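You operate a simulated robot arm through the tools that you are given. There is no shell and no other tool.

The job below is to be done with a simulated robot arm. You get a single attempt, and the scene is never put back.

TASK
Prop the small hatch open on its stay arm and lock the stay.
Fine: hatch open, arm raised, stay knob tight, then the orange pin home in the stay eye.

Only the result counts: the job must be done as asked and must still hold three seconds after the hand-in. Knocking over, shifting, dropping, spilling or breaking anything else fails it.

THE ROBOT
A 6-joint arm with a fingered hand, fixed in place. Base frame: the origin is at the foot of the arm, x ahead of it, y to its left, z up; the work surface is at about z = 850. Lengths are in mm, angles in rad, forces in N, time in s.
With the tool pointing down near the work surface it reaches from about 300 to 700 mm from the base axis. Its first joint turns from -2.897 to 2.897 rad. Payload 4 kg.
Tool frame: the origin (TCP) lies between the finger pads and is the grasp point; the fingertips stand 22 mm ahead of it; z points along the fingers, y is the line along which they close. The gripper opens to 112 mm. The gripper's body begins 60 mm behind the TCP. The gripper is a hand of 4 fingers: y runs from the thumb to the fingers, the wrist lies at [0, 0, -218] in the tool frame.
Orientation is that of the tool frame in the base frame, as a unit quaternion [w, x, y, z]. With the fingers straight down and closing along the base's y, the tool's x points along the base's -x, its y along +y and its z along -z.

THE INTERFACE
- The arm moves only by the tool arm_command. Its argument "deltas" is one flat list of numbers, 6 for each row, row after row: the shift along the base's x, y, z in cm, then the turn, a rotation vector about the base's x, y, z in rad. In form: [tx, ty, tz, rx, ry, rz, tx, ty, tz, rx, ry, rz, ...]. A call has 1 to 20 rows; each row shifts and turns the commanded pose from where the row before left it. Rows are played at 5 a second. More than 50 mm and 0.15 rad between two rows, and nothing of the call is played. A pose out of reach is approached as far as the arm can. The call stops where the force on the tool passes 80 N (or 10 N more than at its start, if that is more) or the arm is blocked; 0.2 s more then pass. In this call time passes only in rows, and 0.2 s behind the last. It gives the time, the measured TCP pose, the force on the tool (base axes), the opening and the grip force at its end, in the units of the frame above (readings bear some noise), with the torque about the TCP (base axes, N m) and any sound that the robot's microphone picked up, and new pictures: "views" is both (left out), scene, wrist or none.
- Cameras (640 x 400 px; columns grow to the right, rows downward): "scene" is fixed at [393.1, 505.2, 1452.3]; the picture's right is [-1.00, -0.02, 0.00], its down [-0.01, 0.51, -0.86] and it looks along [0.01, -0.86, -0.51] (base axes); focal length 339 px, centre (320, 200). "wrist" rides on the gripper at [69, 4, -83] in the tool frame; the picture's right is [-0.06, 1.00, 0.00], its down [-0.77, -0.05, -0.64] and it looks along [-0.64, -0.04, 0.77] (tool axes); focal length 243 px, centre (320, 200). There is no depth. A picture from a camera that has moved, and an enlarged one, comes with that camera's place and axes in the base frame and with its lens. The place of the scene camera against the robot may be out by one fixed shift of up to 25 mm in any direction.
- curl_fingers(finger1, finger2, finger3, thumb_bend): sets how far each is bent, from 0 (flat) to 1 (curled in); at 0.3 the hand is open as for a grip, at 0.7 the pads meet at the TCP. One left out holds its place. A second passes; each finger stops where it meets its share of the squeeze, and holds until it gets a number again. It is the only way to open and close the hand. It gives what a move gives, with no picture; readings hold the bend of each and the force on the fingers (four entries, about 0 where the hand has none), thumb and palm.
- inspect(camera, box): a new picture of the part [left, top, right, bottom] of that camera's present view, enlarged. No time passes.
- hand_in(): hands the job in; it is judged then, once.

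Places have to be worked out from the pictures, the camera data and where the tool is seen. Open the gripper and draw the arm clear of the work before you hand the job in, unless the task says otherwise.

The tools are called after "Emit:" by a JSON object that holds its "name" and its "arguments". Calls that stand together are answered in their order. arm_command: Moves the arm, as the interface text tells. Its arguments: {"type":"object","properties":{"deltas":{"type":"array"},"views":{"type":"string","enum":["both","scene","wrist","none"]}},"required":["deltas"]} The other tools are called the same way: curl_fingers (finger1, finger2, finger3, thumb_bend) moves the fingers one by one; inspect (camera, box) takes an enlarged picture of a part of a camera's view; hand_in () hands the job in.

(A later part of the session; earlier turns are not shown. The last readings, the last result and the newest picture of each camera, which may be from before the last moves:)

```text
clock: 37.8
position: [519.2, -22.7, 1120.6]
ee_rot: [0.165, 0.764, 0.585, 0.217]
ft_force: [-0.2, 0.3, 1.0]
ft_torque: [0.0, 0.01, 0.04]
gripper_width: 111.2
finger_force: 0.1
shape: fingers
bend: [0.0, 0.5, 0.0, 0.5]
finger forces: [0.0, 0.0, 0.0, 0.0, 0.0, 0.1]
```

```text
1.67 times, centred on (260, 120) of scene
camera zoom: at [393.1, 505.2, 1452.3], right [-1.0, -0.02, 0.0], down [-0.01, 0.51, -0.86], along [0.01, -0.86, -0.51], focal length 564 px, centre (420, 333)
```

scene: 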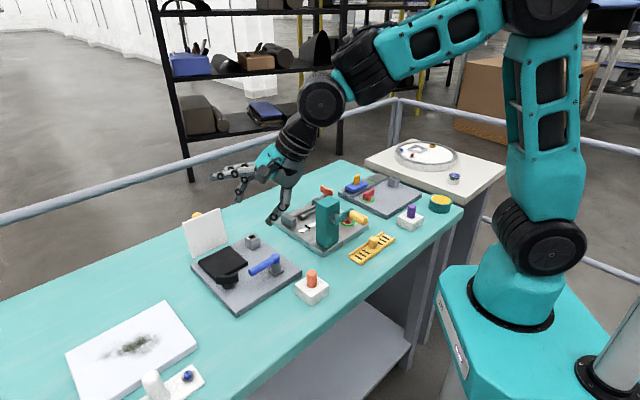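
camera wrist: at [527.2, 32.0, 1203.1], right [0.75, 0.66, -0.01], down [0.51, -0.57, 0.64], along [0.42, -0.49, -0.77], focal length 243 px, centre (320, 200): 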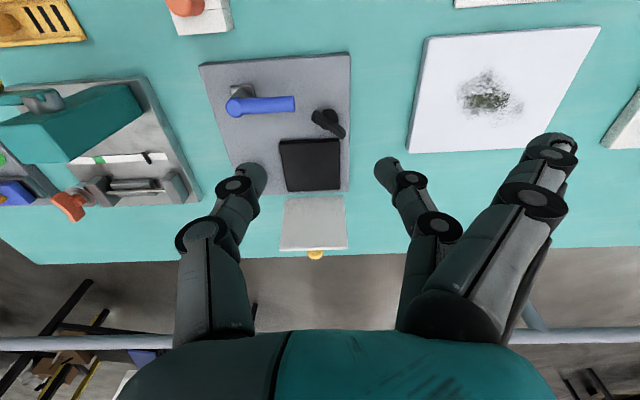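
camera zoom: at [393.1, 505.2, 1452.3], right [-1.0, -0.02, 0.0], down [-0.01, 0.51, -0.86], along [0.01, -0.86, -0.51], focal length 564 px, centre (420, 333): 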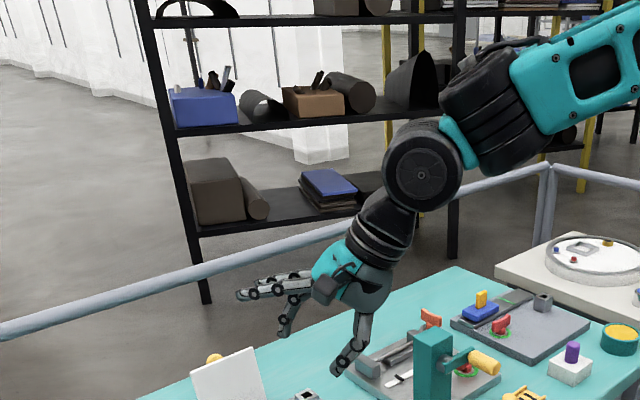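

The wrist is back in its good posture, with nothing out of reach. I now un-tilt and turn to heading -45° (closing across the blue arm) while moving above the arm at z ≈ 990.

Emit:
{"name": "arm_command", "arguments": {"deltas": [0.44, -0.63, -1.6, 0, 0.138, 0, 0.44, -0.63, -1.6, 0, 0.138, 0, 0.44, -0.63, -1.6, 0, 0.138, 0, 0.44, -0.63, -1.6, 0, 0.138, 0, 0.44, -0.63, -1.6, 0, 0, -0.131, 0.44, -0.63, -1.6, 0, 0, -0.131, 0.44, -0.63, -1.6, 0, 0, -0.131, 0.44, -0.63, -1.6, 0, 0, -0.131], "views": "both"}}

Emit:
{"name": "inspect", "arguments": {"camera": "wrist", "box": [200, 60, 440, 300]}}

Emit:
{"name": "inspect", "arguments": {"camera": "scene", "box": [165, 160, 325, 320]}}

```text
clock: 39.6
position: [553.1, -71.0, 994.9]
ee_rot: [-0.001, 0.925, 0.381, 0.0]
ft_force: [-0.3, -0.2, 0.1]
ft_torque: [0.0, -0.02, 0.0]
gripper_width: 111.2
finger_force: 0.1
shape: fingers
bend: [0.0, 0.5, 0.0, 0.5]
finger forces: [0.0, 0.1, 0.0, 0.0, 0.0, 0.0]
camera wrist: at [606.3, -26.0, 1076.3], right [0.66, -0.75, 0.0], down [-0.58, -0.51, 0.64], along [-0.48, -0.42, -0.77], focal length 243 px, centre (320, 200)
```

scene: 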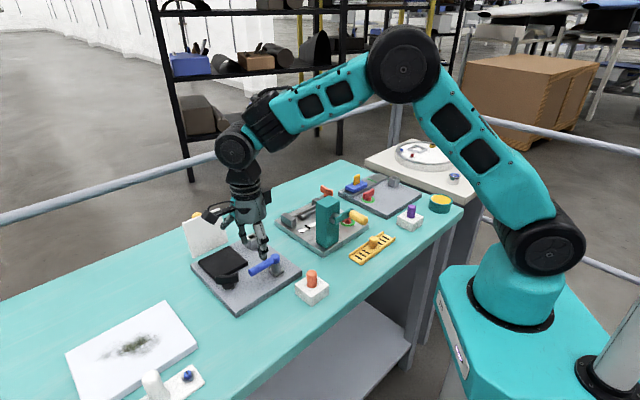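
wrist: 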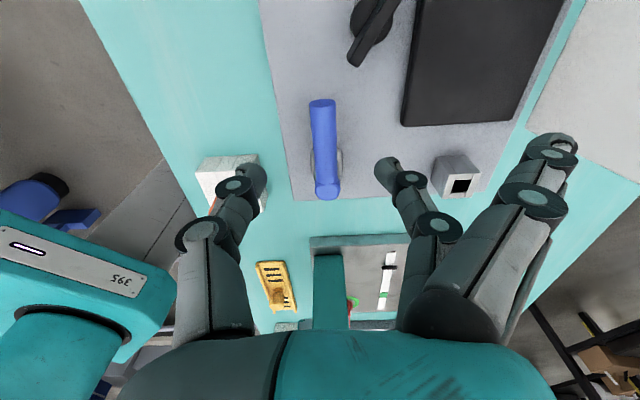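

```text
1.67 times, centred on (320, 180) of wrist
camera zoom: at [606.3, -26.0, 1076.3], right [0.66, -0.75, 0.0], down [-0.58, -0.51, 0.64], along [-0.48, -0.42, -0.77], focal length 404 px, centre (320, 233)
```

zoom: 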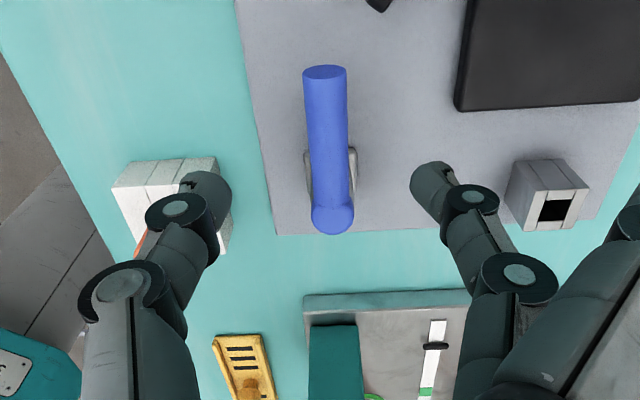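

```text
2.50 times, centred on (245, 240) of scene
camera zoom: at [393.1, 505.2, 1452.3], right [-1.0, -0.02, 0.0], down [-0.01, 0.51, -0.86], along [0.01, -0.86, -0.51], focal length 847 px, centre (508, 100)
```

zoom: 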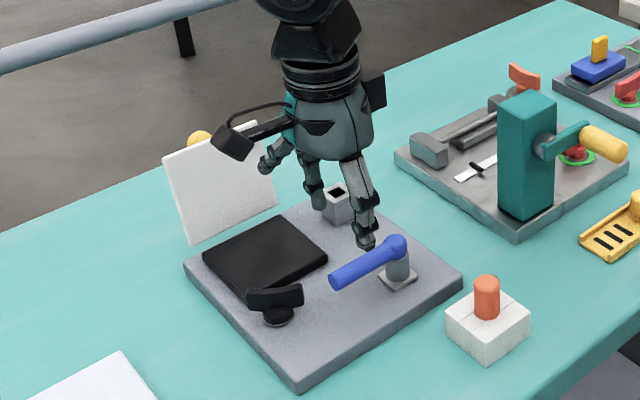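

The arm's axis runs from the ball (515, -114) to its end near (566, -64); the TCP is about 2.6 mm off it sideways. I correct this and go down to z ≈ 917 so that the tips straddle the blue arm.

Emit:
{"name": "arm_command", "arguments": {"deltas": [0.18, -0.18, -2.6, 0, 0, 0, 0, 0, -2.6, 0, 0, 0, 0, 0, -2.6, 0, 0, 0], "views": "wrist"}}

Emit:
{"name": "inspect", "arguments": {"camera": "wrist", "box": [220, 80, 420, 280]}}

Emit:
{"name": "inspect", "arguments": {"camera": "scene", "box": [195, 200, 315, 320]}}

```text
clock: 40.4
position: [556.1, -74.3, 915.6]
ee_rot: [-0.002, 0.924, 0.382, 0.001]
ft_force: [0.9, 0.4, -0.2]
ft_torque: [0.0, 0.03, 0.06]
gripper_width: 111.2
finger_force: 0.0
shape: fingers
bend: [0.0, 0.5, 0.0, 0.5]
finger forces: [0.0, 0.0, 0.1, 0.0, 0.0, 0.1]
camera wrist: at [608.9, -28.2, 998.3], right [0.66, -0.75, 0.0], down [-0.58, -0.51, 0.64], along [-0.48, -0.42, -0.77], focal length 243 px, centre (320, 200)
```

wrist: 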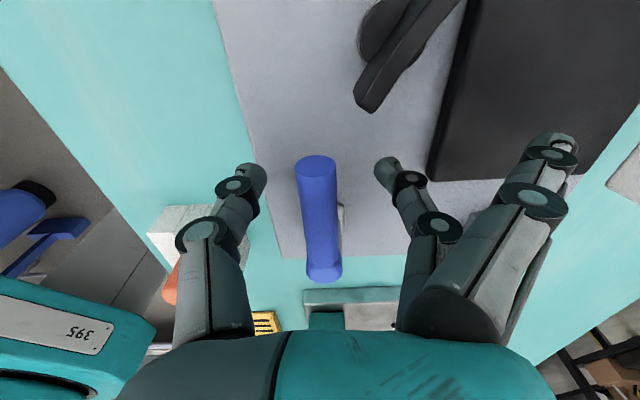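

```text
2.00 times, centred on (320, 180) of wrist
camera zoom: at [608.9, -28.2, 998.3], right [0.66, -0.75, 0.0], down [-0.58, -0.51, 0.64], along [-0.48, -0.42, -0.77], focal length 485 px, centre (320, 240)
```

zoom: 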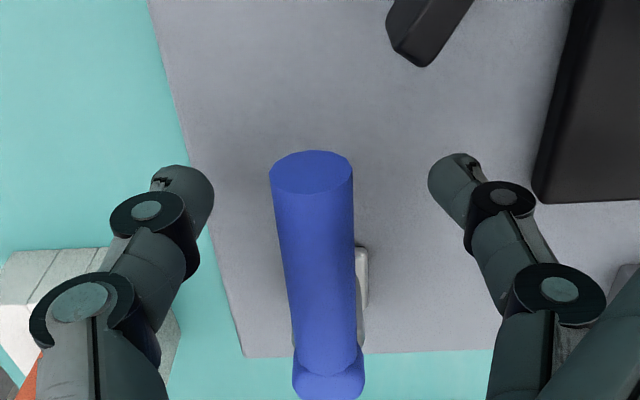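

```text
3.33 times, centred on (255, 260) of scene
camera zoom: at [393.1, 505.2, 1452.3], right [-1.0, -0.02, 0.0], down [-0.01, 0.51, -0.86], along [0.01, -0.86, -0.51], focal length 1129 px, centre (537, 0)
```

zoom: 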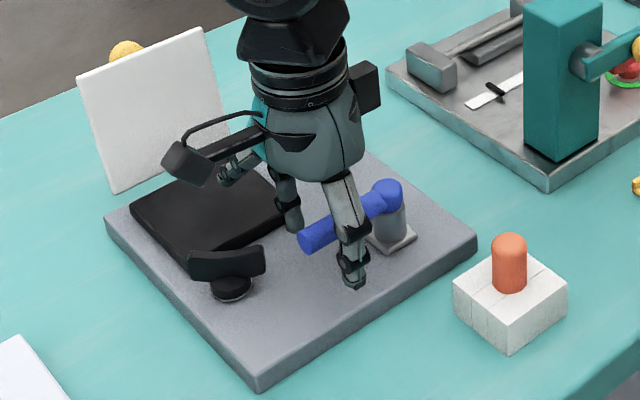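

The blue arm is between thumb and finger 2, 16 mm from its end. I close on it.

Emit:
{"name": "curl_fingers", "arguments": {"finger2": 0.68, "thumb_bend": 0.68}}

Emit:
{"name": "inspect", "arguments": {"camera": "wrist", "box": [220, 80, 420, 280]}}

Emit:
{"name": "inspect", "arguments": {"camera": "scene", "box": [215, 220, 295, 300]}}

```text
clock: 41.4
position: [556.5, -74.9, 915.0]
ee_rot: [-0.001, 0.924, 0.382, 0.0]
ft_force: [0.2, 0.4, -2.4]
ft_torque: [-0.03, 0.02, 0.0]
gripper_width: 88.5
finger_force: 0.8
shape: fingers
bend: [0.0, 0.67, 0.0, 0.67]
finger forces: [0.1, 0.7, 0.1, 0.0, 1.6, 0.0]
```

```text
2.00 times, centred on (320, 180) of wrist
camera zoom: at [609.0, -28.1, 998.4], right [0.66, -0.75, 0.0], down [-0.58, -0.51, 0.64], along [-0.48, -0.42, -0.77], focal length 485 px, centre (320, 240)
```

zoom: 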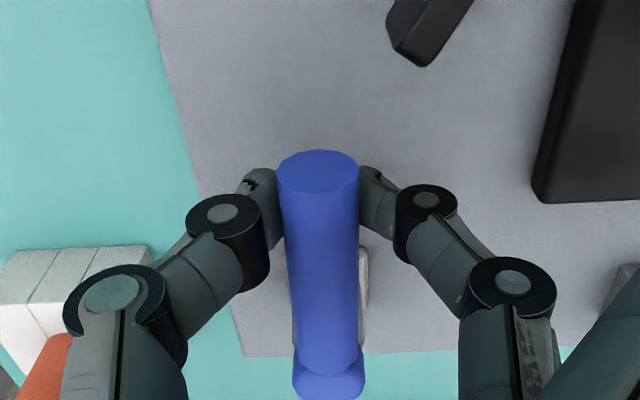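

```text
5.00 times, centred on (255, 260) of scene
camera zoom: at [393.1, 505.2, 1452.3], right [-1.0, -0.02, 0.0], down [-0.01, 0.51, -0.86], along [0.01, -0.86, -0.51], focal length 1694 px, centre (645, -100)
```

zoom: 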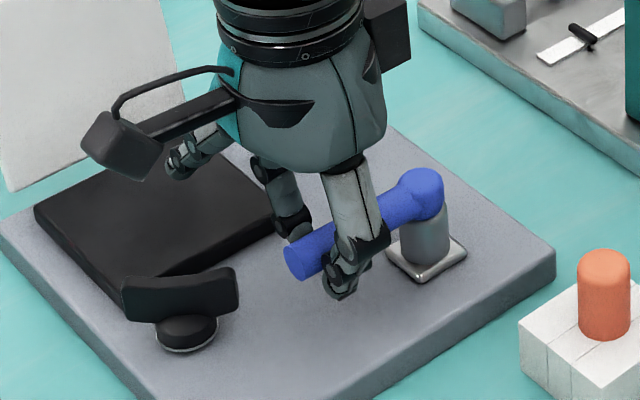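

The tips have closed under the blue arm with little force. I lift along an arc about the ball pivot, 15° first, and watch whether it rises.

Emit:
{"name": "arm_command", "arguments": {"deltas": [0, 0, 0.5, 0, 0, 0, -0.05, -0.05, 0.5, 0, 0, 0, -0.08, -0.08, 0.45, 0, 0, 0], "views": "wrist"}}

Emit:
{"name": "inspect", "arguments": {"camera": "wrist", "box": [220, 80, 420, 280]}}

Emit:
{"name": "inspect", "arguments": {"camera": "scene", "box": [215, 220, 295, 300]}}

```text
clock: 42.2
position: [555.5, -76.6, 930.5]
ee_rot: [-0.001, 0.924, 0.382, 0.0]
ft_force: [1.2, 1.7, -1.2]
ft_torque: [0.05, -0.03, 0.0]
gripper_width: 90.1
finger_force: 2.0
shape: fingers
bend: [0.0, 0.64, 0.0, 0.66]
finger forces: [0.1, 1.6, 0.1, 0.0, 2.1, 0.1]
camera wrist: at [607.9, -29.4, 1013.2], right [0.66, -0.75, 0.0], down [-0.58, -0.51, 0.64], along [-0.48, -0.42, -0.77], focal length 243 px, centre (320, 200)
```

wrist: 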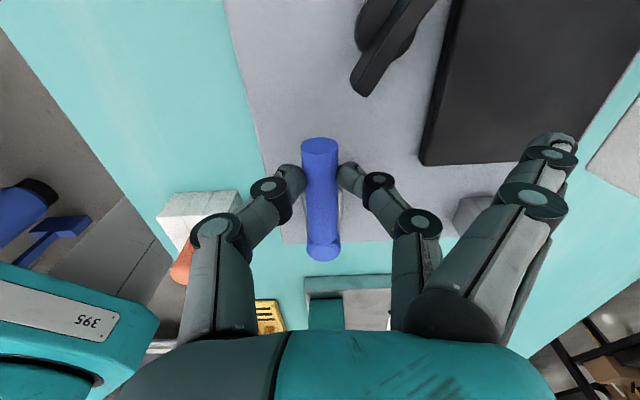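

```text
2.00 times, centred on (320, 180) of wrist
camera zoom: at [607.9, -29.4, 1013.2], right [0.66, -0.75, 0.0], down [-0.58, -0.51, 0.64], along [-0.48, -0.42, -0.77], focal length 485 px, centre (320, 240)
```

zoom: 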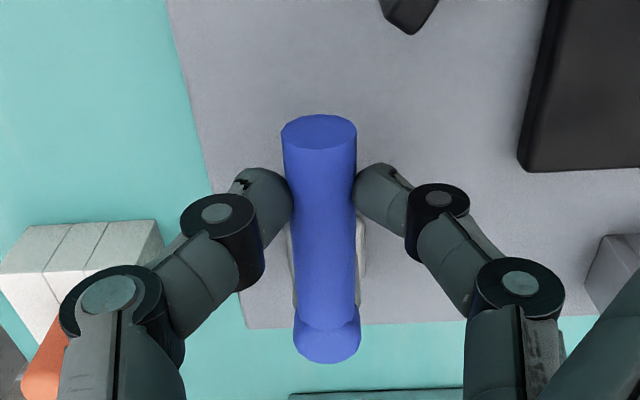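

```text
5.00 times, centred on (255, 260) of scene
camera zoom: at [393.1, 505.2, 1452.3], right [-1.0, -0.02, 0.0], down [-0.01, 0.51, -0.86], along [0.01, -0.86, -0.51], focal length 1694 px, centre (645, -100)
```

zoom: 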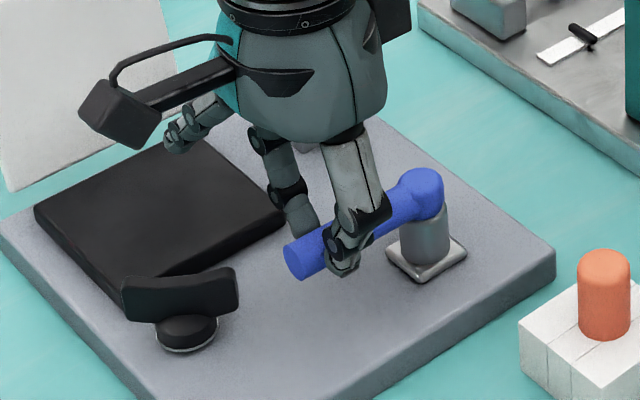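

The tips slid up along the arm without raising it, because the squeeze was weak. I open a little, go lower so the tips are well under the arm, and then close harder.

Emit:
{"name": "curl_fingers", "arguments": {"finger2": 0.52, "thumb_bend": 0.52}}

Emit:
{"name": "arm_command", "arguments": {"deltas": [0, 0, -1.1, 0, 0, 0, 0, 0.05, -1.1, 0, 0, 0], "views": "none"}}

Emit:
{"name": "curl_fingers", "arguments": {"finger2": 0.85, "thumb_bend": 0.85}}

Emit:
{"name": "inspect", "arguments": {"camera": "wrist", "box": [220, 80, 420, 280]}}

Emit:
{"name": "inspect", "arguments": {"camera": "scene", "box": [215, 220, 295, 300]}}

```text
clock: 43.2
position: [554.6, -76.1, 930.8]
ee_rot: [-0.001, 0.924, 0.381, 0.001]
ft_force: [-0.2, -0.5, 1.1]
ft_torque: [0.01, -0.03, 0.03]
gripper_width: 107.9
finger_force: 0.1
shape: fingers
bend: [0.0, 0.52, 0.0, 0.52]
finger forces: [0.1, 0.1, 0.0, 0.0, 0.0, 0.0]
```

```text
clock: 43.8
position: [555.3, -76.0, 907.5]
ee_rot: [-0.001, 0.925, 0.381, 0.001]
ft_force: [0.1, 0.2, -1.0]
ft_torque: [-0.03, 0.01, -0.05]
gripper_width: 108.3
finger_force: 0.0
shape: fingers
bend: [0.0, 0.52, 0.0, 0.52]
finger forces: [0.1, 0.0, 0.0, 0.0, 0.1, 0.0]
```

```text
clock: 44.8
position: [554.4, -74.0, 907.3]
ee_rot: [-0.002, 0.924, 0.382, -0.001]
ft_force: [-0.2, -0.2, -22.5]
ft_torque: [0.03, 0.03, -0.05]
gripper_width: 78.2
finger_force: 15.7
shape: fingers
bend: [0.0, 0.75, 0.0, 0.74]
finger forces: [0.1, 13.4, 0.1, 0.0, 17.6, 0.0]
```

```text
2.00 times, centred on (320, 180) of wrist
camera zoom: at [607.7, -28.9, 989.5], right [0.66, -0.75, 0.0], down [-0.57, -0.51, 0.64], along [-0.49, -0.42, -0.77], focal length 485 px, centre (320, 240)
```

zoom: 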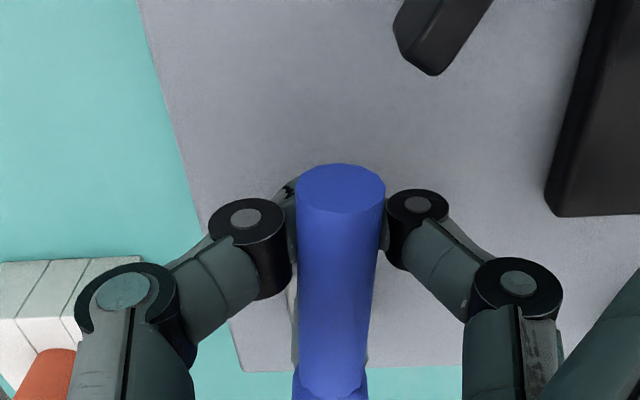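

```text
5.00 times, centred on (255, 260) of scene
camera zoom: at [393.1, 505.2, 1452.3], right [-1.0, -0.02, 0.0], down [-0.01, 0.51, -0.86], along [0.01, -0.86, -0.51], focal length 1694 px, centre (645, -100)
```

zoom: 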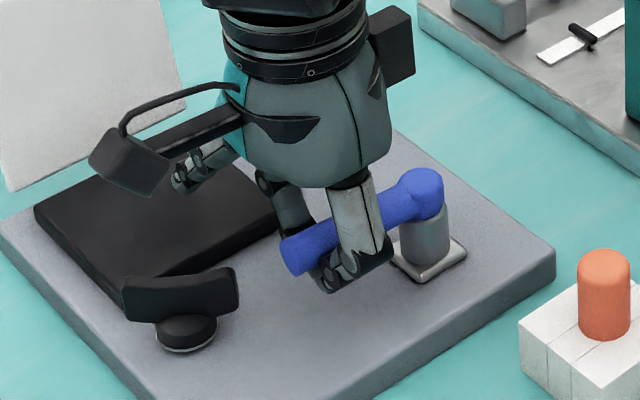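

The tips are now under the arm and pull up with 22 N without raising it, yet the arm's end has swung sideways about 5 mm with little force. I loosen the grip and test a gentle sideways push to learn its real axis.

Emit:
{"name": "curl_fingers", "arguments": {"finger2": 0.58, "thumb_bend": 0.58}}

Emit:
{"name": "arm_command", "arguments": {"deltas": [0.35, -0.35, 0, 0, 0, 0, 0.35, -0.35, 0, 0, 0, 0, 0.35, -0.35, 0, 0, 0, 0], "views": "wrist"}}

Emit:
{"name": "inspect", "arguments": {"camera": "wrist", "box": [220, 80, 420, 280]}}

Emit:
{"name": "inspect", "arguments": {"camera": "scene", "box": [215, 220, 295, 300]}}

```text
clock: 45.8
position: [555.5, -75.8, 907.9]
ee_rot: [-0.001, 0.924, 0.381, 0.0]
ft_force: [0.4, 0.0, 0.1]
ft_torque: [-0.03, 0.01, -0.03]
gripper_width: 101.2
finger_force: 0.1
shape: fingers
bend: [0.0, 0.57, 0.0, 0.57]
finger forces: [0.0, 0.0, 0.1, 0.0, 0.0, 0.0]
```

```text
clock: 46.6
position: [564.6, -85.4, 908.4]
ee_rot: [-0.001, 0.924, 0.381, 0.001]
ft_force: [-0.1, 0.4, 0.5]
ft_torque: [-0.01, 0.02, 0.0]
gripper_width: 101.0
finger_force: 0.1
shape: fingers
bend: [0.0, 0.57, 0.0, 0.57]
finger forces: [0.0, 0.0, 0.0, 0.0, 0.0, 0.0]
camera wrist: at [617.5, -39.6, 990.7], right [0.66, -0.75, 0.0], down [-0.58, -0.51, 0.64], along [-0.48, -0.42, -0.77], focal length 243 px, centre (320, 200)
```

wrist: 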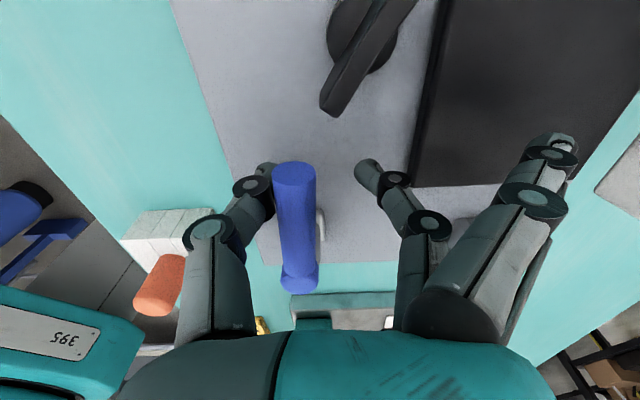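

```text
2.00 times, centred on (320, 180) of wrist
camera zoom: at [617.5, -39.6, 990.7], right [0.66, -0.75, 0.0], down [-0.58, -0.51, 0.64], along [-0.48, -0.42, -0.77], focal length 485 px, centre (320, 240)
```

zoom: 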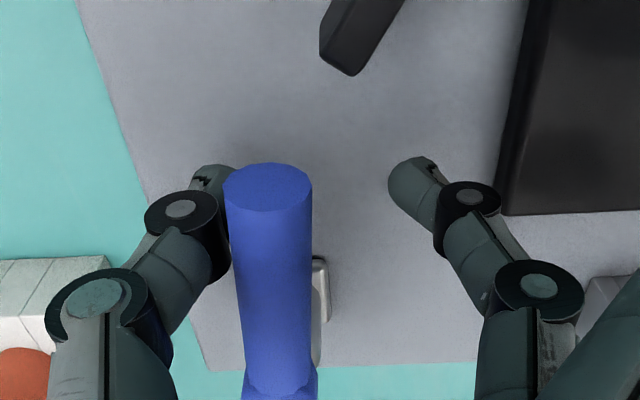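

```text
5.00 times, centred on (255, 260) of scene
camera zoom: at [393.1, 505.2, 1452.3], right [-1.0, -0.02, 0.0], down [-0.01, 0.51, -0.86], along [0.01, -0.86, -0.51], focal length 1694 px, centre (645, -100)
```

zoom: 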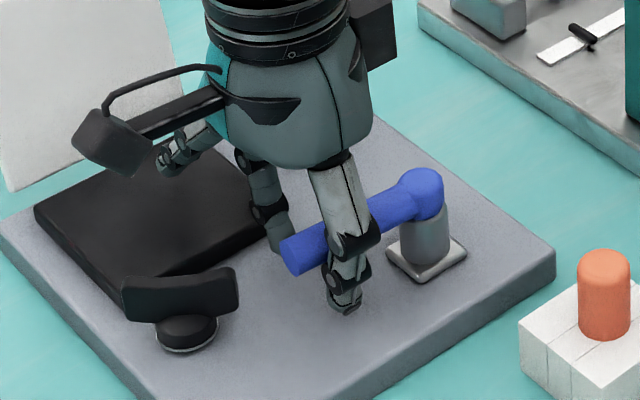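

The arm keeps its new angle after release, so it swings about a near-vertical axis. I push it a bit further with the thumb toward the hatch side and measure how its end moves.

Emit:
{"name": "arm_command", "arguments": {"deltas": [0.33, -0.38, 0, 0, 0, 0, 0.33, -0.38, 0, 0, 0, 0, 0.33, -0.38, 0, 0, 0, 0], "views": "wrist"}}

Emit:
{"name": "inspect", "arguments": {"camera": "wrist", "box": [220, 80, 420, 280]}}

Emit:
{"name": "inspect", "arguments": {"camera": "scene", "box": [215, 220, 295, 300]}}

```text
clock: 47.4
position: [573.3, -98.8, 908.5]
ee_rot: [-0.001, 0.924, 0.382, 0.0]
ft_force: [-0.2, 0.3, -0.3]
ft_torque: [0.04, 0.0, -0.01]
gripper_width: 101.5
finger_force: 0.1
shape: fingers
bend: [0.0, 0.57, 0.0, 0.57]
finger forces: [0.1, 0.0, 0.1, 0.1, 0.6, 0.0]
camera wrist: at [626.7, -51.1, 990.5], right [0.66, -0.75, 0.0], down [-0.58, -0.51, 0.64], along [-0.48, -0.42, -0.77], focal length 243 px, centre (320, 200)
```

wrist: 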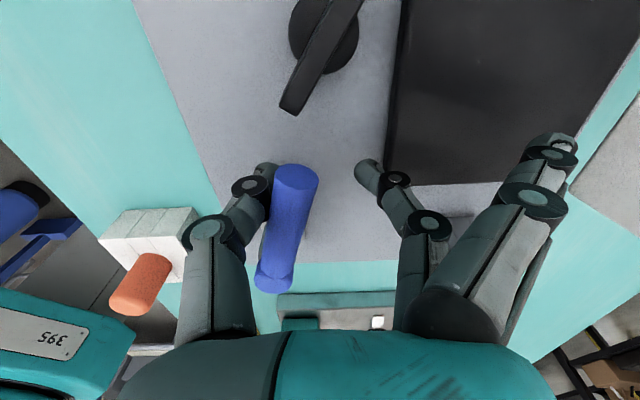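

```text
2.00 times, centred on (320, 180) of wrist
camera zoom: at [626.7, -51.1, 990.5], right [0.66, -0.75, 0.0], down [-0.58, -0.51, 0.64], along [-0.48, -0.42, -0.77], focal length 485 px, centre (320, 240)
```

zoom: 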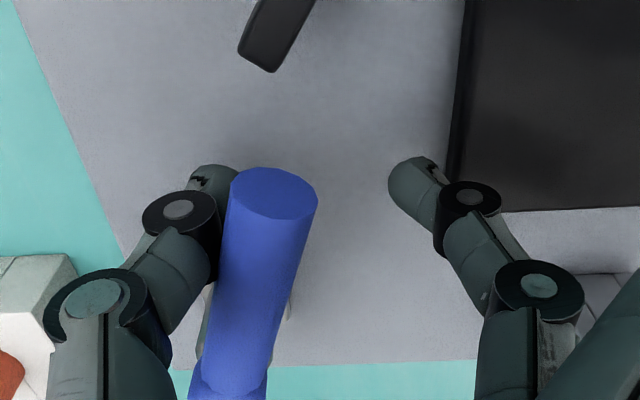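

```text
5.00 times, centred on (255, 260) of scene
camera zoom: at [393.1, 505.2, 1452.3], right [-1.0, -0.02, 0.0], down [-0.01, 0.51, -0.86], along [0.01, -0.86, -0.51], focal length 1694 px, centre (645, -100)
```

zoom: 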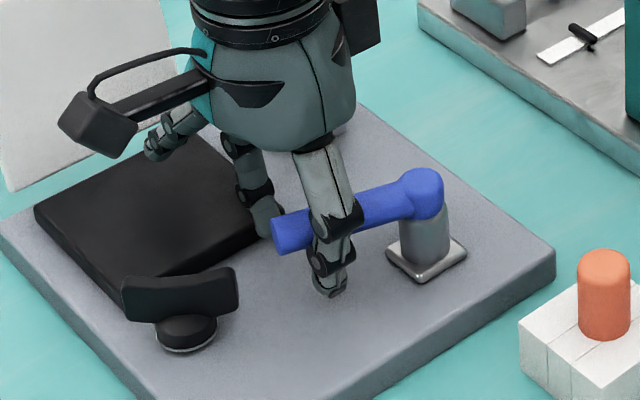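

The arm's end keeps z ≈ 910 and a 70 mm radius about the post, so it swings about a vertical axis; it started aligned with the plate (45°) and is now at about 27°. I rise clear, close finger 2 and thumb into a stick, and will sweep it round toward the hatch side until it meets its stop.

Emit:
{"name": "arm_command", "arguments": {"deltas": [0, 0, 2.5, 0, 0, 0, 0, 0, 2.5, 0, 0, 0], "views": "none"}}

Emit:
{"name": "curl_fingers", "arguments": {"finger2": 0.7, "thumb_bend": 0.7}}

Emit:
{"name": "arm_command", "arguments": {"deltas": [-1.65, 1.65, 0, 0, 0, 0, -1.65, 1.65, 0, 0, 0, 0], "views": "wrist"}}

Emit:
{"name": "inspect", "arguments": {"camera": "wrist", "box": [220, 80, 420, 280]}}

Emit:
{"name": "inspect", "arguments": {"camera": "scene", "box": [195, 200, 315, 320]}}

```text
clock: 48.0
position: [575.0, -97.2, 958.6]
ee_rot: [-0.002, 0.924, 0.381, 0.0]
ft_force: [0.1, 0.2, -0.5]
ft_torque: [-0.02, 0.03, -0.01]
gripper_width: 101.9
finger_force: 0.0
shape: fingers
bend: [0.0, 0.57, 0.0, 0.57]
finger forces: [0.1, 0.0, 0.0, 0.0, 0.0, 0.0]
```

```text
clock: 49.0
position: [573.7, -97.3, 958.3]
ee_rot: [-0.002, 0.924, 0.382, 0.001]
ft_force: [-0.1, -0.5, -0.6]
ft_torque: [0.0, -0.02, 0.0]
gripper_width: 84.0
finger_force: 0.0
shape: fingers
bend: [0.0, 0.7, 0.0, 0.7]
finger forces: [0.0, 0.0, 0.0, 0.0, 0.0, 0.0]
```

```text
clock: 49.6
position: [541.7, -64.2, 957.4]
ee_rot: [-0.002, 0.924, 0.382, 0.001]
ft_force: [-0.3, 0.0, -0.7]
ft_torque: [-0.02, 0.0, 0.03]
gripper_width: 84.0
finger_force: 0.1
shape: fingers
bend: [0.0, 0.7, 0.0, 0.7]
finger forces: [0.0, 0.0, 0.0, 0.1, 0.0, 0.0]
camera wrist: at [594.3, -17.9, 1041.7], right [0.66, -0.75, 0.0], down [-0.58, -0.51, 0.64], along [-0.48, -0.42, -0.77], focal length 243 px, centre (320, 200)
```

wrist: 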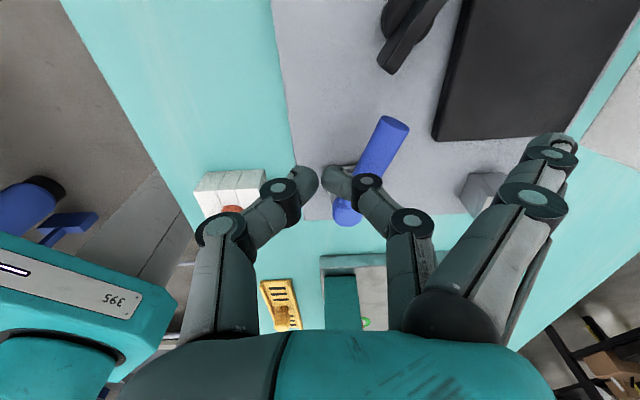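

```text
2.00 times, centred on (320, 180) of wrist
camera zoom: at [594.3, -17.9, 1041.7], right [0.66, -0.75, 0.0], down [-0.58, -0.51, 0.64], along [-0.48, -0.42, -0.77], focal length 485 px, centre (320, 240)
```

zoom: 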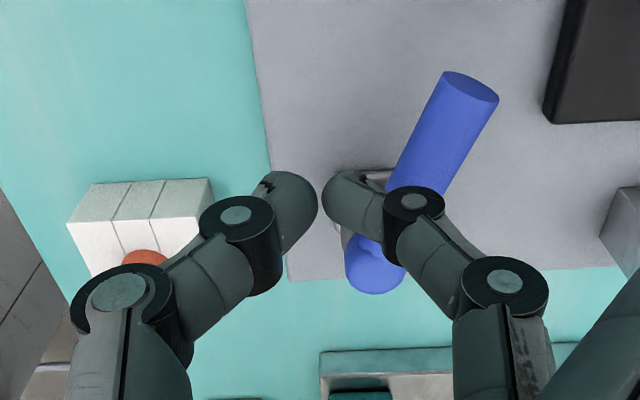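

```text
3.33 times, centred on (255, 260) of scene
camera zoom: at [393.1, 505.2, 1452.3], right [-1.0, -0.02, 0.0], down [-0.01, 0.51, -0.86], along [0.01, -0.86, -0.51], focal length 1129 px, centre (537, 0)
```

zoom: 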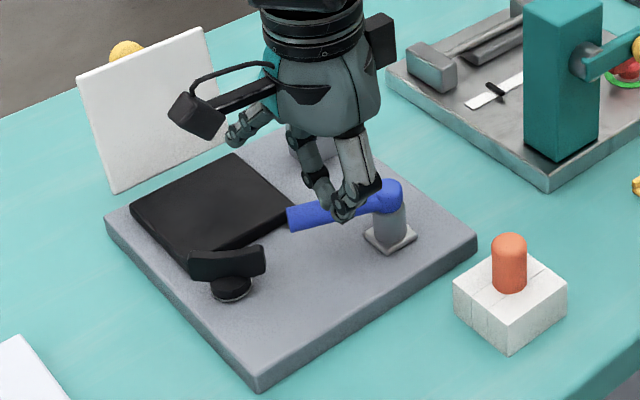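

The fingertips now meet like a stick, widening upward. I step back a little, lower to z ≈ 924 beside the arm, and sweep it to about 45° of swing.

Emit:
{"name": "arm_command", "arguments": {"deltas": [-0.8, 1.06, 0, 0, 0, 0, 0, 0, -1.7, 0, 0, 0, 0, 0, -1.6, 0, 0, 0, 0.29, -0.285, 0, 0, 0, 0, 0.29, -0.285, 0, 0, 0, 0, 0.382, -0.328, 0, 0, 0, 0, 0.382, -0.328, 0, 0, 0, 0, 0.382, -0.328, 0, 0, 0, 0, 0.382, -0.328, 0, 0, 0, 0, 0.382, -0.328, 0, 0, 0, 0], "views": "wrist"}}

Emit:
{"name": "inspect", "arguments": {"camera": "wrist", "box": [220, 80, 420, 280]}}

Emit:
{"name": "inspect", "arguments": {"camera": "scene", "box": [195, 200, 315, 320]}}

```text
clock: 51.8
position: [558.3, -76.3, 924.7]
ee_rot: [-0.001, 0.924, 0.382, 0.001]
ft_force: [-0.5, -0.5, -0.9]
ft_torque: [-0.02, -0.03, 0.0]
gripper_width: 83.7
finger_force: 0.4
shape: fingers
bend: [0.0, 0.7, 0.0, 0.7]
finger forces: [0.0, 0.6, 0.0, 0.1, 0.1, 0.1]
camera wrist: at [611.3, -29.7, 1007.0], right [0.66, -0.75, 0.0], down [-0.58, -0.51, 0.64], along [-0.48, -0.42, -0.77], focal length 243 px, centre (320, 200)
```

wrist: 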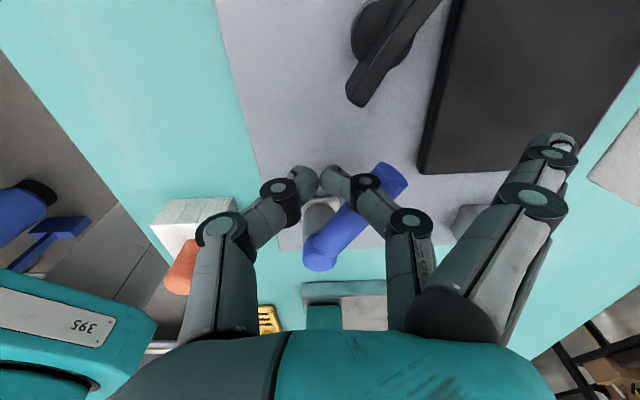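

```text
2.00 times, centred on (320, 180) of wrist
camera zoom: at [611.3, -29.7, 1007.0], right [0.66, -0.75, 0.0], down [-0.58, -0.51, 0.64], along [-0.48, -0.42, -0.77], focal length 485 px, centre (320, 240)
```

zoom: 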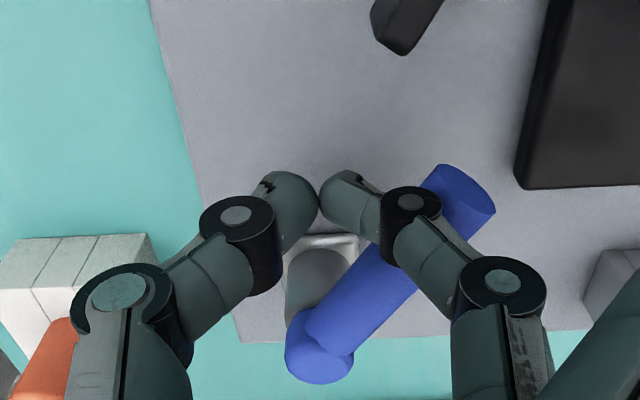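

```text
3.33 times, centred on (255, 260) of scene
camera zoom: at [393.1, 505.2, 1452.3], right [-1.0, -0.02, 0.0], down [-0.01, 0.51, -0.86], along [0.01, -0.86, -0.51], focal length 1129 px, centre (537, 0)
```

zoom: 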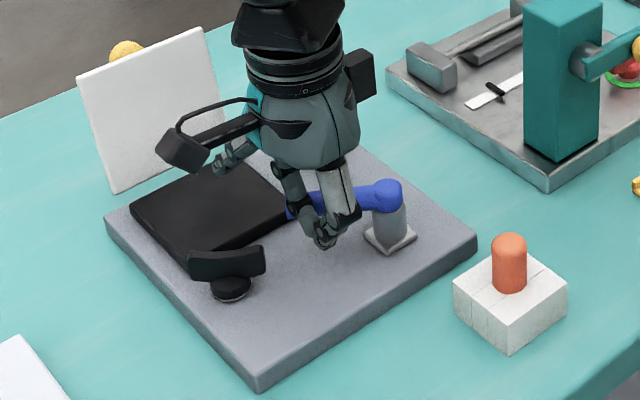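

The arm swings freely at about 0.6 N, now near 40°. I continue the sweep to about 75°.

Emit:
{"name": "arm_command", "arguments": {"deltas": [0.25, -0.53, 0, 0, 0, 0, 0.25, -0.53, 0, 0, 0, 0, 0.25, -0.53, 0, 0, 0, 0, 0.02, -0.63, 0, 0, 0, 0, 0.02, -0.63, 0, 0, 0, 0, 0.02, -0.63, 0, 0, 0, 0], "views": "wrist"}}

Emit:
{"name": "inspect", "arguments": {"camera": "wrist", "box": [220, 80, 420, 280]}}

Emit:
{"name": "inspect", "arguments": {"camera": "scene", "box": [195, 200, 315, 320]}}

```text
clock: 53.2
position: [566.8, -110.9, 924.9]
ee_rot: [-0.001, 0.924, 0.382, 0.0]
ft_force: [-0.2, 0.0, 0.0]
ft_torque: [0.01, -0.01, -0.02]
gripper_width: 83.8
finger_force: 0.3
shape: fingers
bend: [0.0, 0.7, 0.0, 0.7]
finger forces: [0.0, 0.5, 0.0, 0.1, 0.0, 0.0]
camera wrist: at [619.8, -63.8, 1007.2], right [0.66, -0.75, 0.0], down [-0.58, -0.51, 0.64], along [-0.48, -0.42, -0.77], focal length 243 px, centre (320, 200)
```

wrist: 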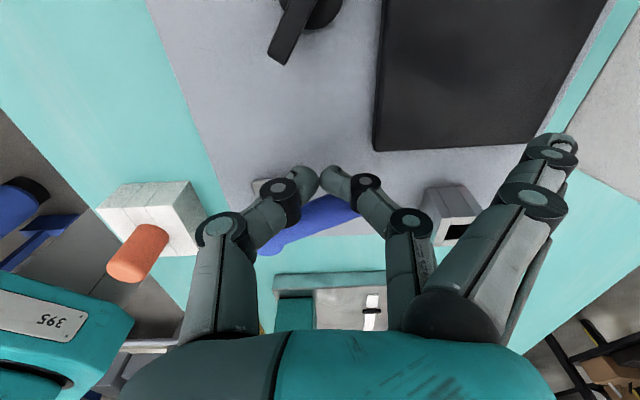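

```text
2.00 times, centred on (320, 180) of wrist
camera zoom: at [619.8, -63.8, 1007.2], right [0.66, -0.75, 0.0], down [-0.58, -0.51, 0.64], along [-0.48, -0.42, -0.77], focal length 485 px, centre (320, 240)
```

zoom: 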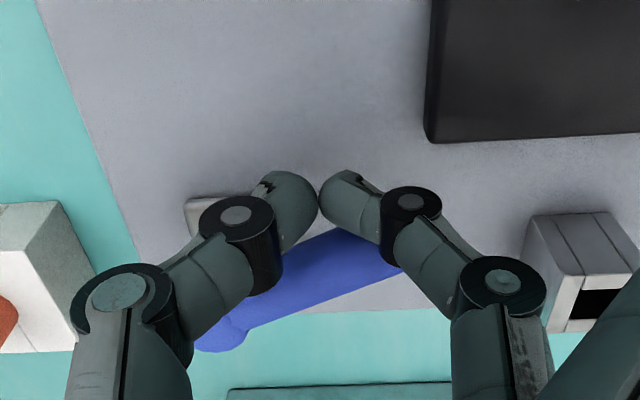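

```text
3.33 times, centred on (255, 260) of scene
camera zoom: at [393.1, 505.2, 1452.3], right [-1.0, -0.02, 0.0], down [-0.01, 0.51, -0.86], along [0.01, -0.86, -0.51], focal length 1129 px, centre (537, 0)
```

zoom: 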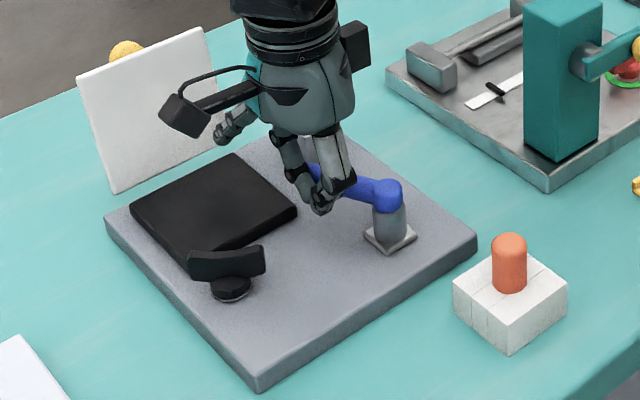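

The arm has turned to about 70° with no stop yet. I continue to about 90° in small steps.

Emit:
{"name": "arm_command", "arguments": {"deltas": [-0.15, -0.6, 0, 0, 0, 0, -0.22, -0.6, 0, 0, 0, 0, -0.28, -0.6, 0, 0, 0, 0], "views": "wrist"}}

Emit:
{"name": "inspect", "arguments": {"camera": "wrist", "box": [220, 80, 420, 280]}}

Emit:
{"name": "inspect", "arguments": {"camera": "scene", "box": [195, 200, 315, 320]}}

```text
clock: 54.0
position: [559.8, -128.7, 924.2]
ee_rot: [-0.001, 0.924, 0.381, 0.001]
ft_force: [-0.1, 0.0, -0.4]
ft_torque: [0.03, 0.0, -0.01]
gripper_width: 84.0
finger_force: 0.3
shape: fingers
bend: [0.0, 0.7, 0.0, 0.7]
finger forces: [0.1, 0.5, 0.0, 0.1, 0.2, 0.0]
camera wrist: at [613.4, -82.1, 1007.8], right [0.66, -0.75, 0.0], down [-0.58, -0.51, 0.64], along [-0.48, -0.42, -0.77], focal length 243 px, centre (320, 200)
```

wrist: 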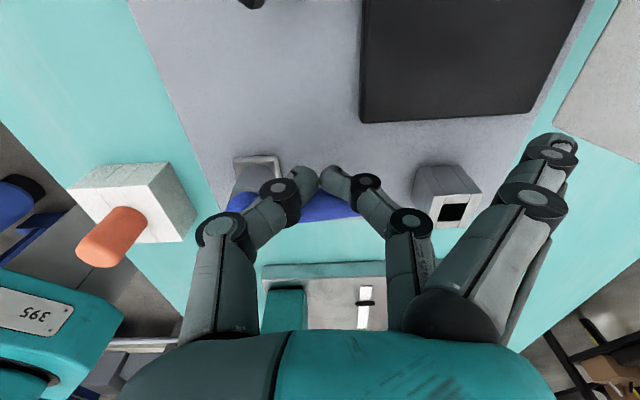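

```text
2.00 times, centred on (320, 180) of wrist
camera zoom: at [613.4, -82.1, 1007.8], right [0.66, -0.75, 0.0], down [-0.58, -0.51, 0.64], along [-0.48, -0.42, -0.77], focal length 485 px, centre (320, 240)
```

zoom: 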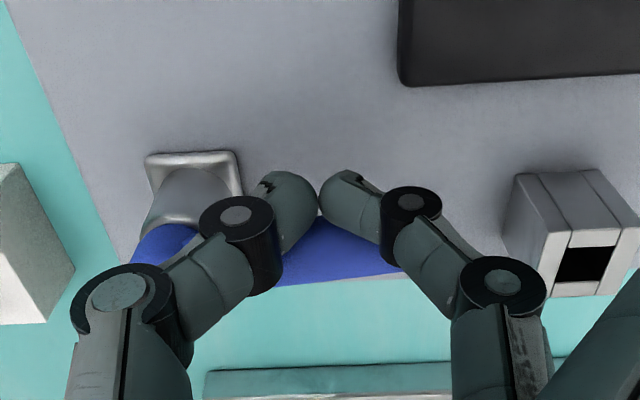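

```text
3.33 times, centred on (255, 260) of scene
camera zoom: at [393.1, 505.2, 1452.3], right [-1.0, -0.02, 0.0], down [-0.01, 0.51, -0.86], along [0.01, -0.86, -0.51], focal length 1129 px, centre (537, 0)
```

zoom: 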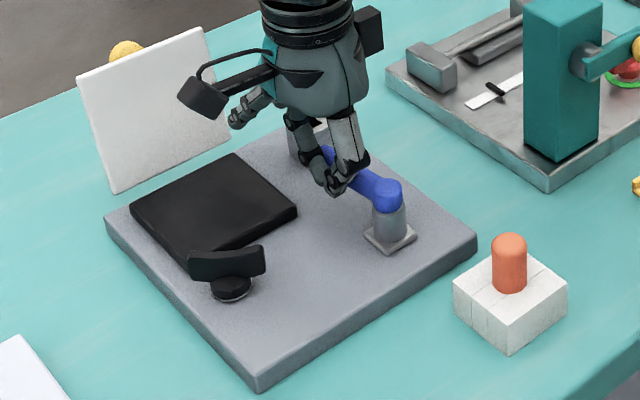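

Still no stop at about 90°, where the arm points at the stay eye. I go on a little further in small steps to feel for a stop.

Emit:
{"name": "arm_command", "arguments": {"deltas": [-0.1, -0.35, 0, 0, 0, 0, -0.1, -0.35, 0, 0, 0, 0, -0.05, -0.35, 0, 0, 0, 0], "views": "wrist"}}

Emit:
{"name": "inspect", "arguments": {"camera": "scene", "box": [195, 200, 315, 320]}}

```text
clock: 54.8
position: [557.8, -139.0, 924.8]
ee_rot: [-0.001, 0.924, 0.382, 0.0]
ft_force: [1.5, 3.9, 0.1]
ft_torque: [0.05, -0.04, -0.04]
gripper_width: 84.5
finger_force: 1.9
shape: fingers
bend: [0.0, 0.7, 0.0, 0.7]
finger forces: [0.1, 0.0, 0.0, 0.1, 4.3, 0.0]
camera wrist: at [610.5, -92.8, 1007.7], right [0.66, -0.75, 0.0], down [-0.58, -0.51, 0.64], along [-0.48, -0.42, -0.77], focal length 243 px, centre (320, 200)
```

wrist: 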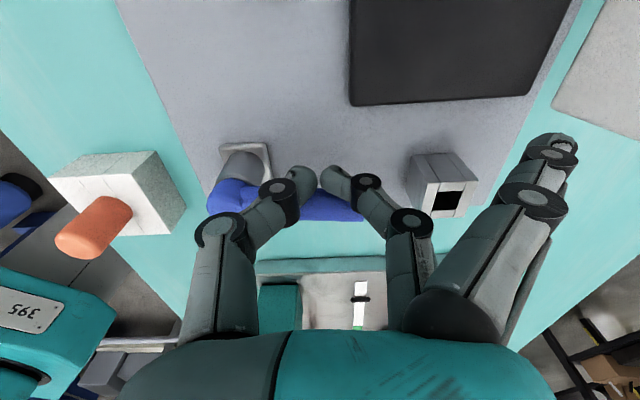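

```text
3.33 times, centred on (255, 260) of scene
camera zoom: at [393.1, 505.2, 1452.3], right [-1.0, -0.02, 0.0], down [-0.01, 0.51, -0.86], along [0.01, -0.86, -0.51], focal length 1129 px, centre (537, 0)
```

zoom: 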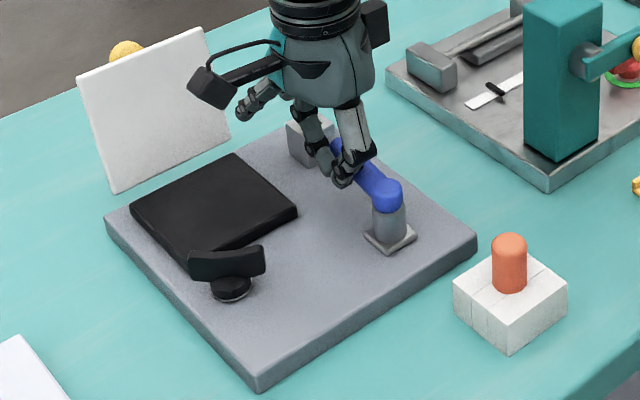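

The force on the thumb has risen to about 4 N, which may be the stop. I push 4 mm more to confirm.

Emit:
{"name": "arm_command", "arguments": {"deltas": [-0.1, -0.15, 0, 0, 0, 0, -0.1, -0.15, 0, 0, 0, 0], "views": "wrist"}}

Emit:
{"name": "inspect", "arguments": {"camera": "wrist", "box": [180, 80, 420, 280]}}

Emit:
{"name": "inspect", "arguments": {"camera": "scene", "box": [195, 200, 315, 320]}}

```text
clock: 55.4
position: [557.2, -140.7, 926.4]
ee_rot: [-0.001, 0.923, 0.384, 0.001]
ft_force: [17.3, 20.0, 0.9]
ft_torque: [0.32, -0.22, -0.32]
gripper_width: 84.8
finger_force: 13.2
shape: fingers
bend: [0.0, 0.7, 0.0, 0.7]
finger forces: [0.1, 0.2, 0.0, 0.0, 25.7, 0.0]
camera wrist: at [609.7, -93.9, 1008.1], right [0.66, -0.75, 0.0], down [-0.58, -0.51, 0.64], along [-0.48, -0.42, -0.77], focal length 243 px, centre (320, 200)
```

wrist: 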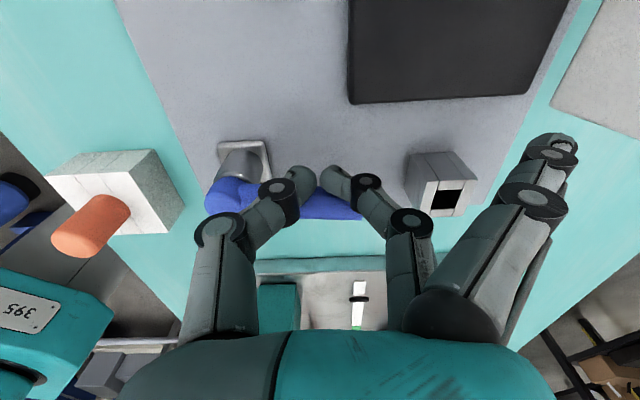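

```text
2.00 times, centred on (300, 180) of wrist
camera zoom: at [609.7, -93.9, 1008.1], right [0.66, -0.75, 0.0], down [-0.58, -0.51, 0.64], along [-0.48, -0.42, -0.77], focal length 485 px, centre (360, 240)
```

zoom: 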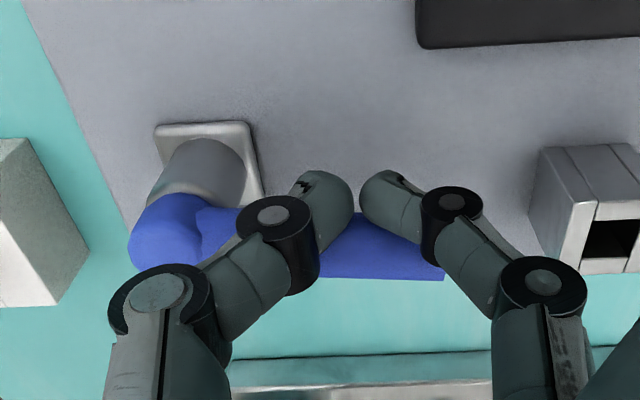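

```text
3.33 times, centred on (255, 260) of scene
camera zoom: at [393.1, 505.2, 1452.3], right [-1.0, -0.02, 0.0], down [-0.01, 0.51, -0.86], along [0.01, -0.86, -0.51], focal length 1129 px, centre (537, 0)
```

zoom: 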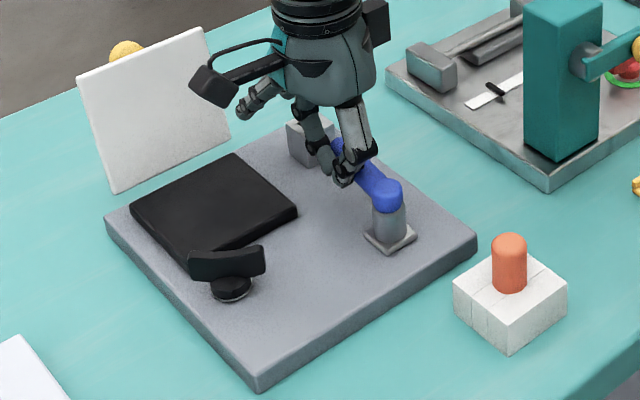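

A firm stop (about 26 N) is reached with the arm swung roughly 95°, pointing toward the eye side. I back off, rise, and bring all fingers to a half-open grip.

Emit:
{"name": "arm_command", "arguments": {"deltas": [0.3, 0.4, 0, 0, 0, 0, 0.7, 0.7, 0, 0, 0, 0, 0, 0, 2.5, 0, 0, 0, 0, 0, 2.3, 0, 0, 0], "views": "none"}}

Emit:
{"name": "curl_fingers", "arguments": {"finger1": 0.5, "finger2": 0.5, "finger3": 0.5, "thumb_bend": 0.5}}

Emit:
{"name": "inspect", "arguments": {"camera": "scene", "box": [175, 160, 335, 320]}}

Emit:
{"name": "inspect", "arguments": {"camera": "wrist", "box": [140, 60, 460, 300]}}

```text
clock: 56.4
position: [565.8, -131.5, 971.3]
ee_rot: [-0.002, 0.924, 0.382, -0.001]
ft_force: [-0.5, 0.3, -0.1]
ft_torque: [-0.01, 0.01, 0.01]
gripper_width: 84.0
finger_force: 0.0
shape: fingers
bend: [0.0, 0.7, 0.0, 0.7]
finger forces: [0.0, 0.0, 0.0, 0.0, 0.1, 0.1]
```

```text
clock: 57.4
position: [566.3, -131.0, 972.7]
ee_rot: [-0.001, 0.924, 0.382, 0.001]
ft_force: [-0.1, 0.6, 0.7]
ft_torque: [0.01, -0.01, 0.0]
gripper_width: 57.4
finger_force: 0.0
shape: fingers
bend: [0.5, 0.5, 0.5, 0.5]
finger forces: [0.0, 0.0, 0.0, 0.0, 0.1, 0.0]
```

```text
2.50 times, centred on (255, 240) of scene
camera zoom: at [393.1, 505.2, 1452.3], right [-1.0, -0.02, 0.0], down [-0.01, 0.51, -0.86], along [0.01, -0.86, -0.51], focal length 847 px, centre (482, 100)
```

zoom: 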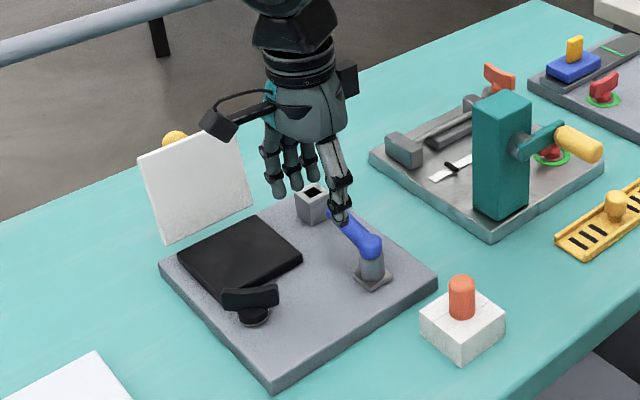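

```text
1.67 times, centred on (300, 180) of wrist
camera zoom: at [618.1, -84.1, 1054.0], right [0.66, -0.75, 0.0], down [-0.58, -0.51, 0.64], along [-0.48, -0.42, -0.77], focal length 404 px, centre (353, 233)
```

zoom: 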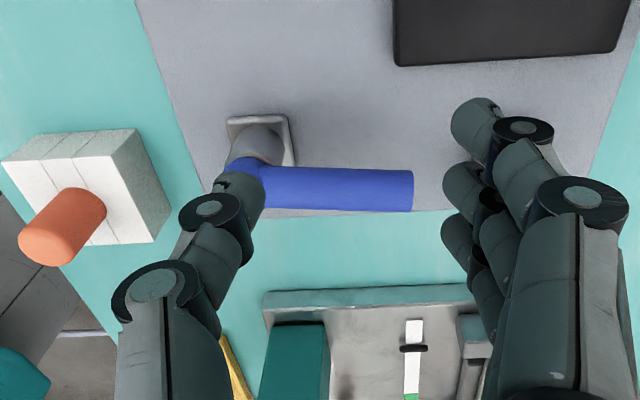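

The arm rests at its stop, about 95° from where it began. Now I turn the tool to heading 92° (closing across the black wing) while moving toward the black knob at safe height.

Emit:
{"name": "arm_command", "arguments": {"deltas": [0.13, 0.42, 0, 0, 0, 0.1333, 0.13, 0.42, 0, 0, 0, 0.1333, 0.13, 0.42, 0, 0, 0, 0.1333, 0.13, 0.42, 0, 0, 0, 0.1333, 0.13, 0.42, 0, 0, 0, 0.1333, 0.13, 0.42, 0, 0, 0, 0.1333, 0.13, 0.42, 0, 0, 0, 0.1333, 0.13, 0.42, 0, 0, 0, 0.1333, 0.13, 0.42, 0, 0, 0, 0.1333, 0.13, 0.42, 0, 0, 0, 0.1333, 0.13, 0.42, 0, 0, 0, 0.1333, 0.13, 0.42, 0, 0, 0, 0.1333, 0.13, 0.42, 0, 0, 0, 0.1333, 0.13, 0.42, 0, 0, 0, 0.1333, 0.13, 0.42, 0, 0, 0, 0.1333, 0.13, 0.42, 0, 0, 0, 0.1333, 0.13, 0.42, 0, 0, 0, 0.1333, 0.13, 0.42, 0, 0, 0, 0.1333], "views": "both"}}

Emit:
{"name": "inspect", "arguments": {"camera": "wrist", "box": [220, 80, 420, 280]}}

```text
clock: 61.2
position: [589.0, -55.7, 973.4]
ee_rot: [0.0, -0.022, 1.0, -0.001]
ft_force: [0.1, 0.3, -0.2]
ft_torque: [0.01, 0.02, 0.0]
gripper_width: 57.6
finger_force: 0.1
shape: fingers
bend: [0.5, 0.5, 0.5, 0.5]
finger forces: [0.0, 0.0, 0.1, 0.1, 0.1, 0.0]
camera wrist: at [519.8, -53.6, 1055.2], right [0.02, 1.0, 0.0], down [0.77, -0.01, 0.64], along [0.64, -0.01, -0.77], focal length 243 px, centre (320, 200)
```

scene: 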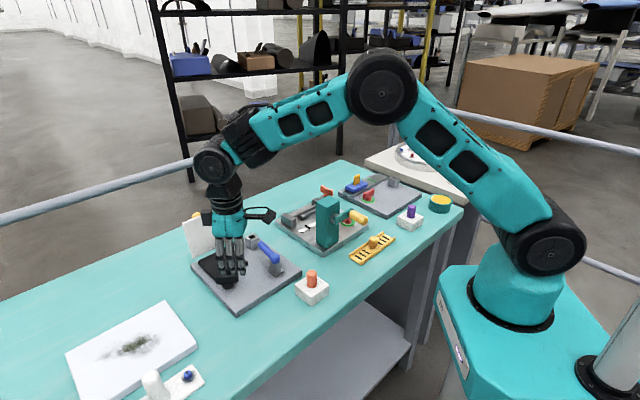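
wrist: 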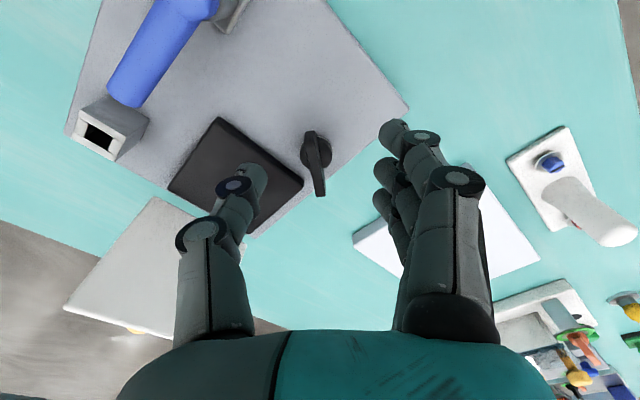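

```text
2.00 times, centred on (320, 180) of wrist
camera zoom: at [519.8, -53.6, 1055.2], right [0.02, 1.0, 0.0], down [0.77, -0.01, 0.64], along [0.64, -0.01, -0.77], focal length 485 px, centre (320, 240)
```

zoom: 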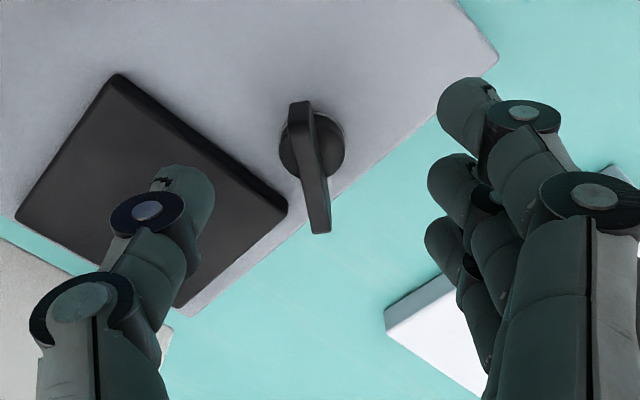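

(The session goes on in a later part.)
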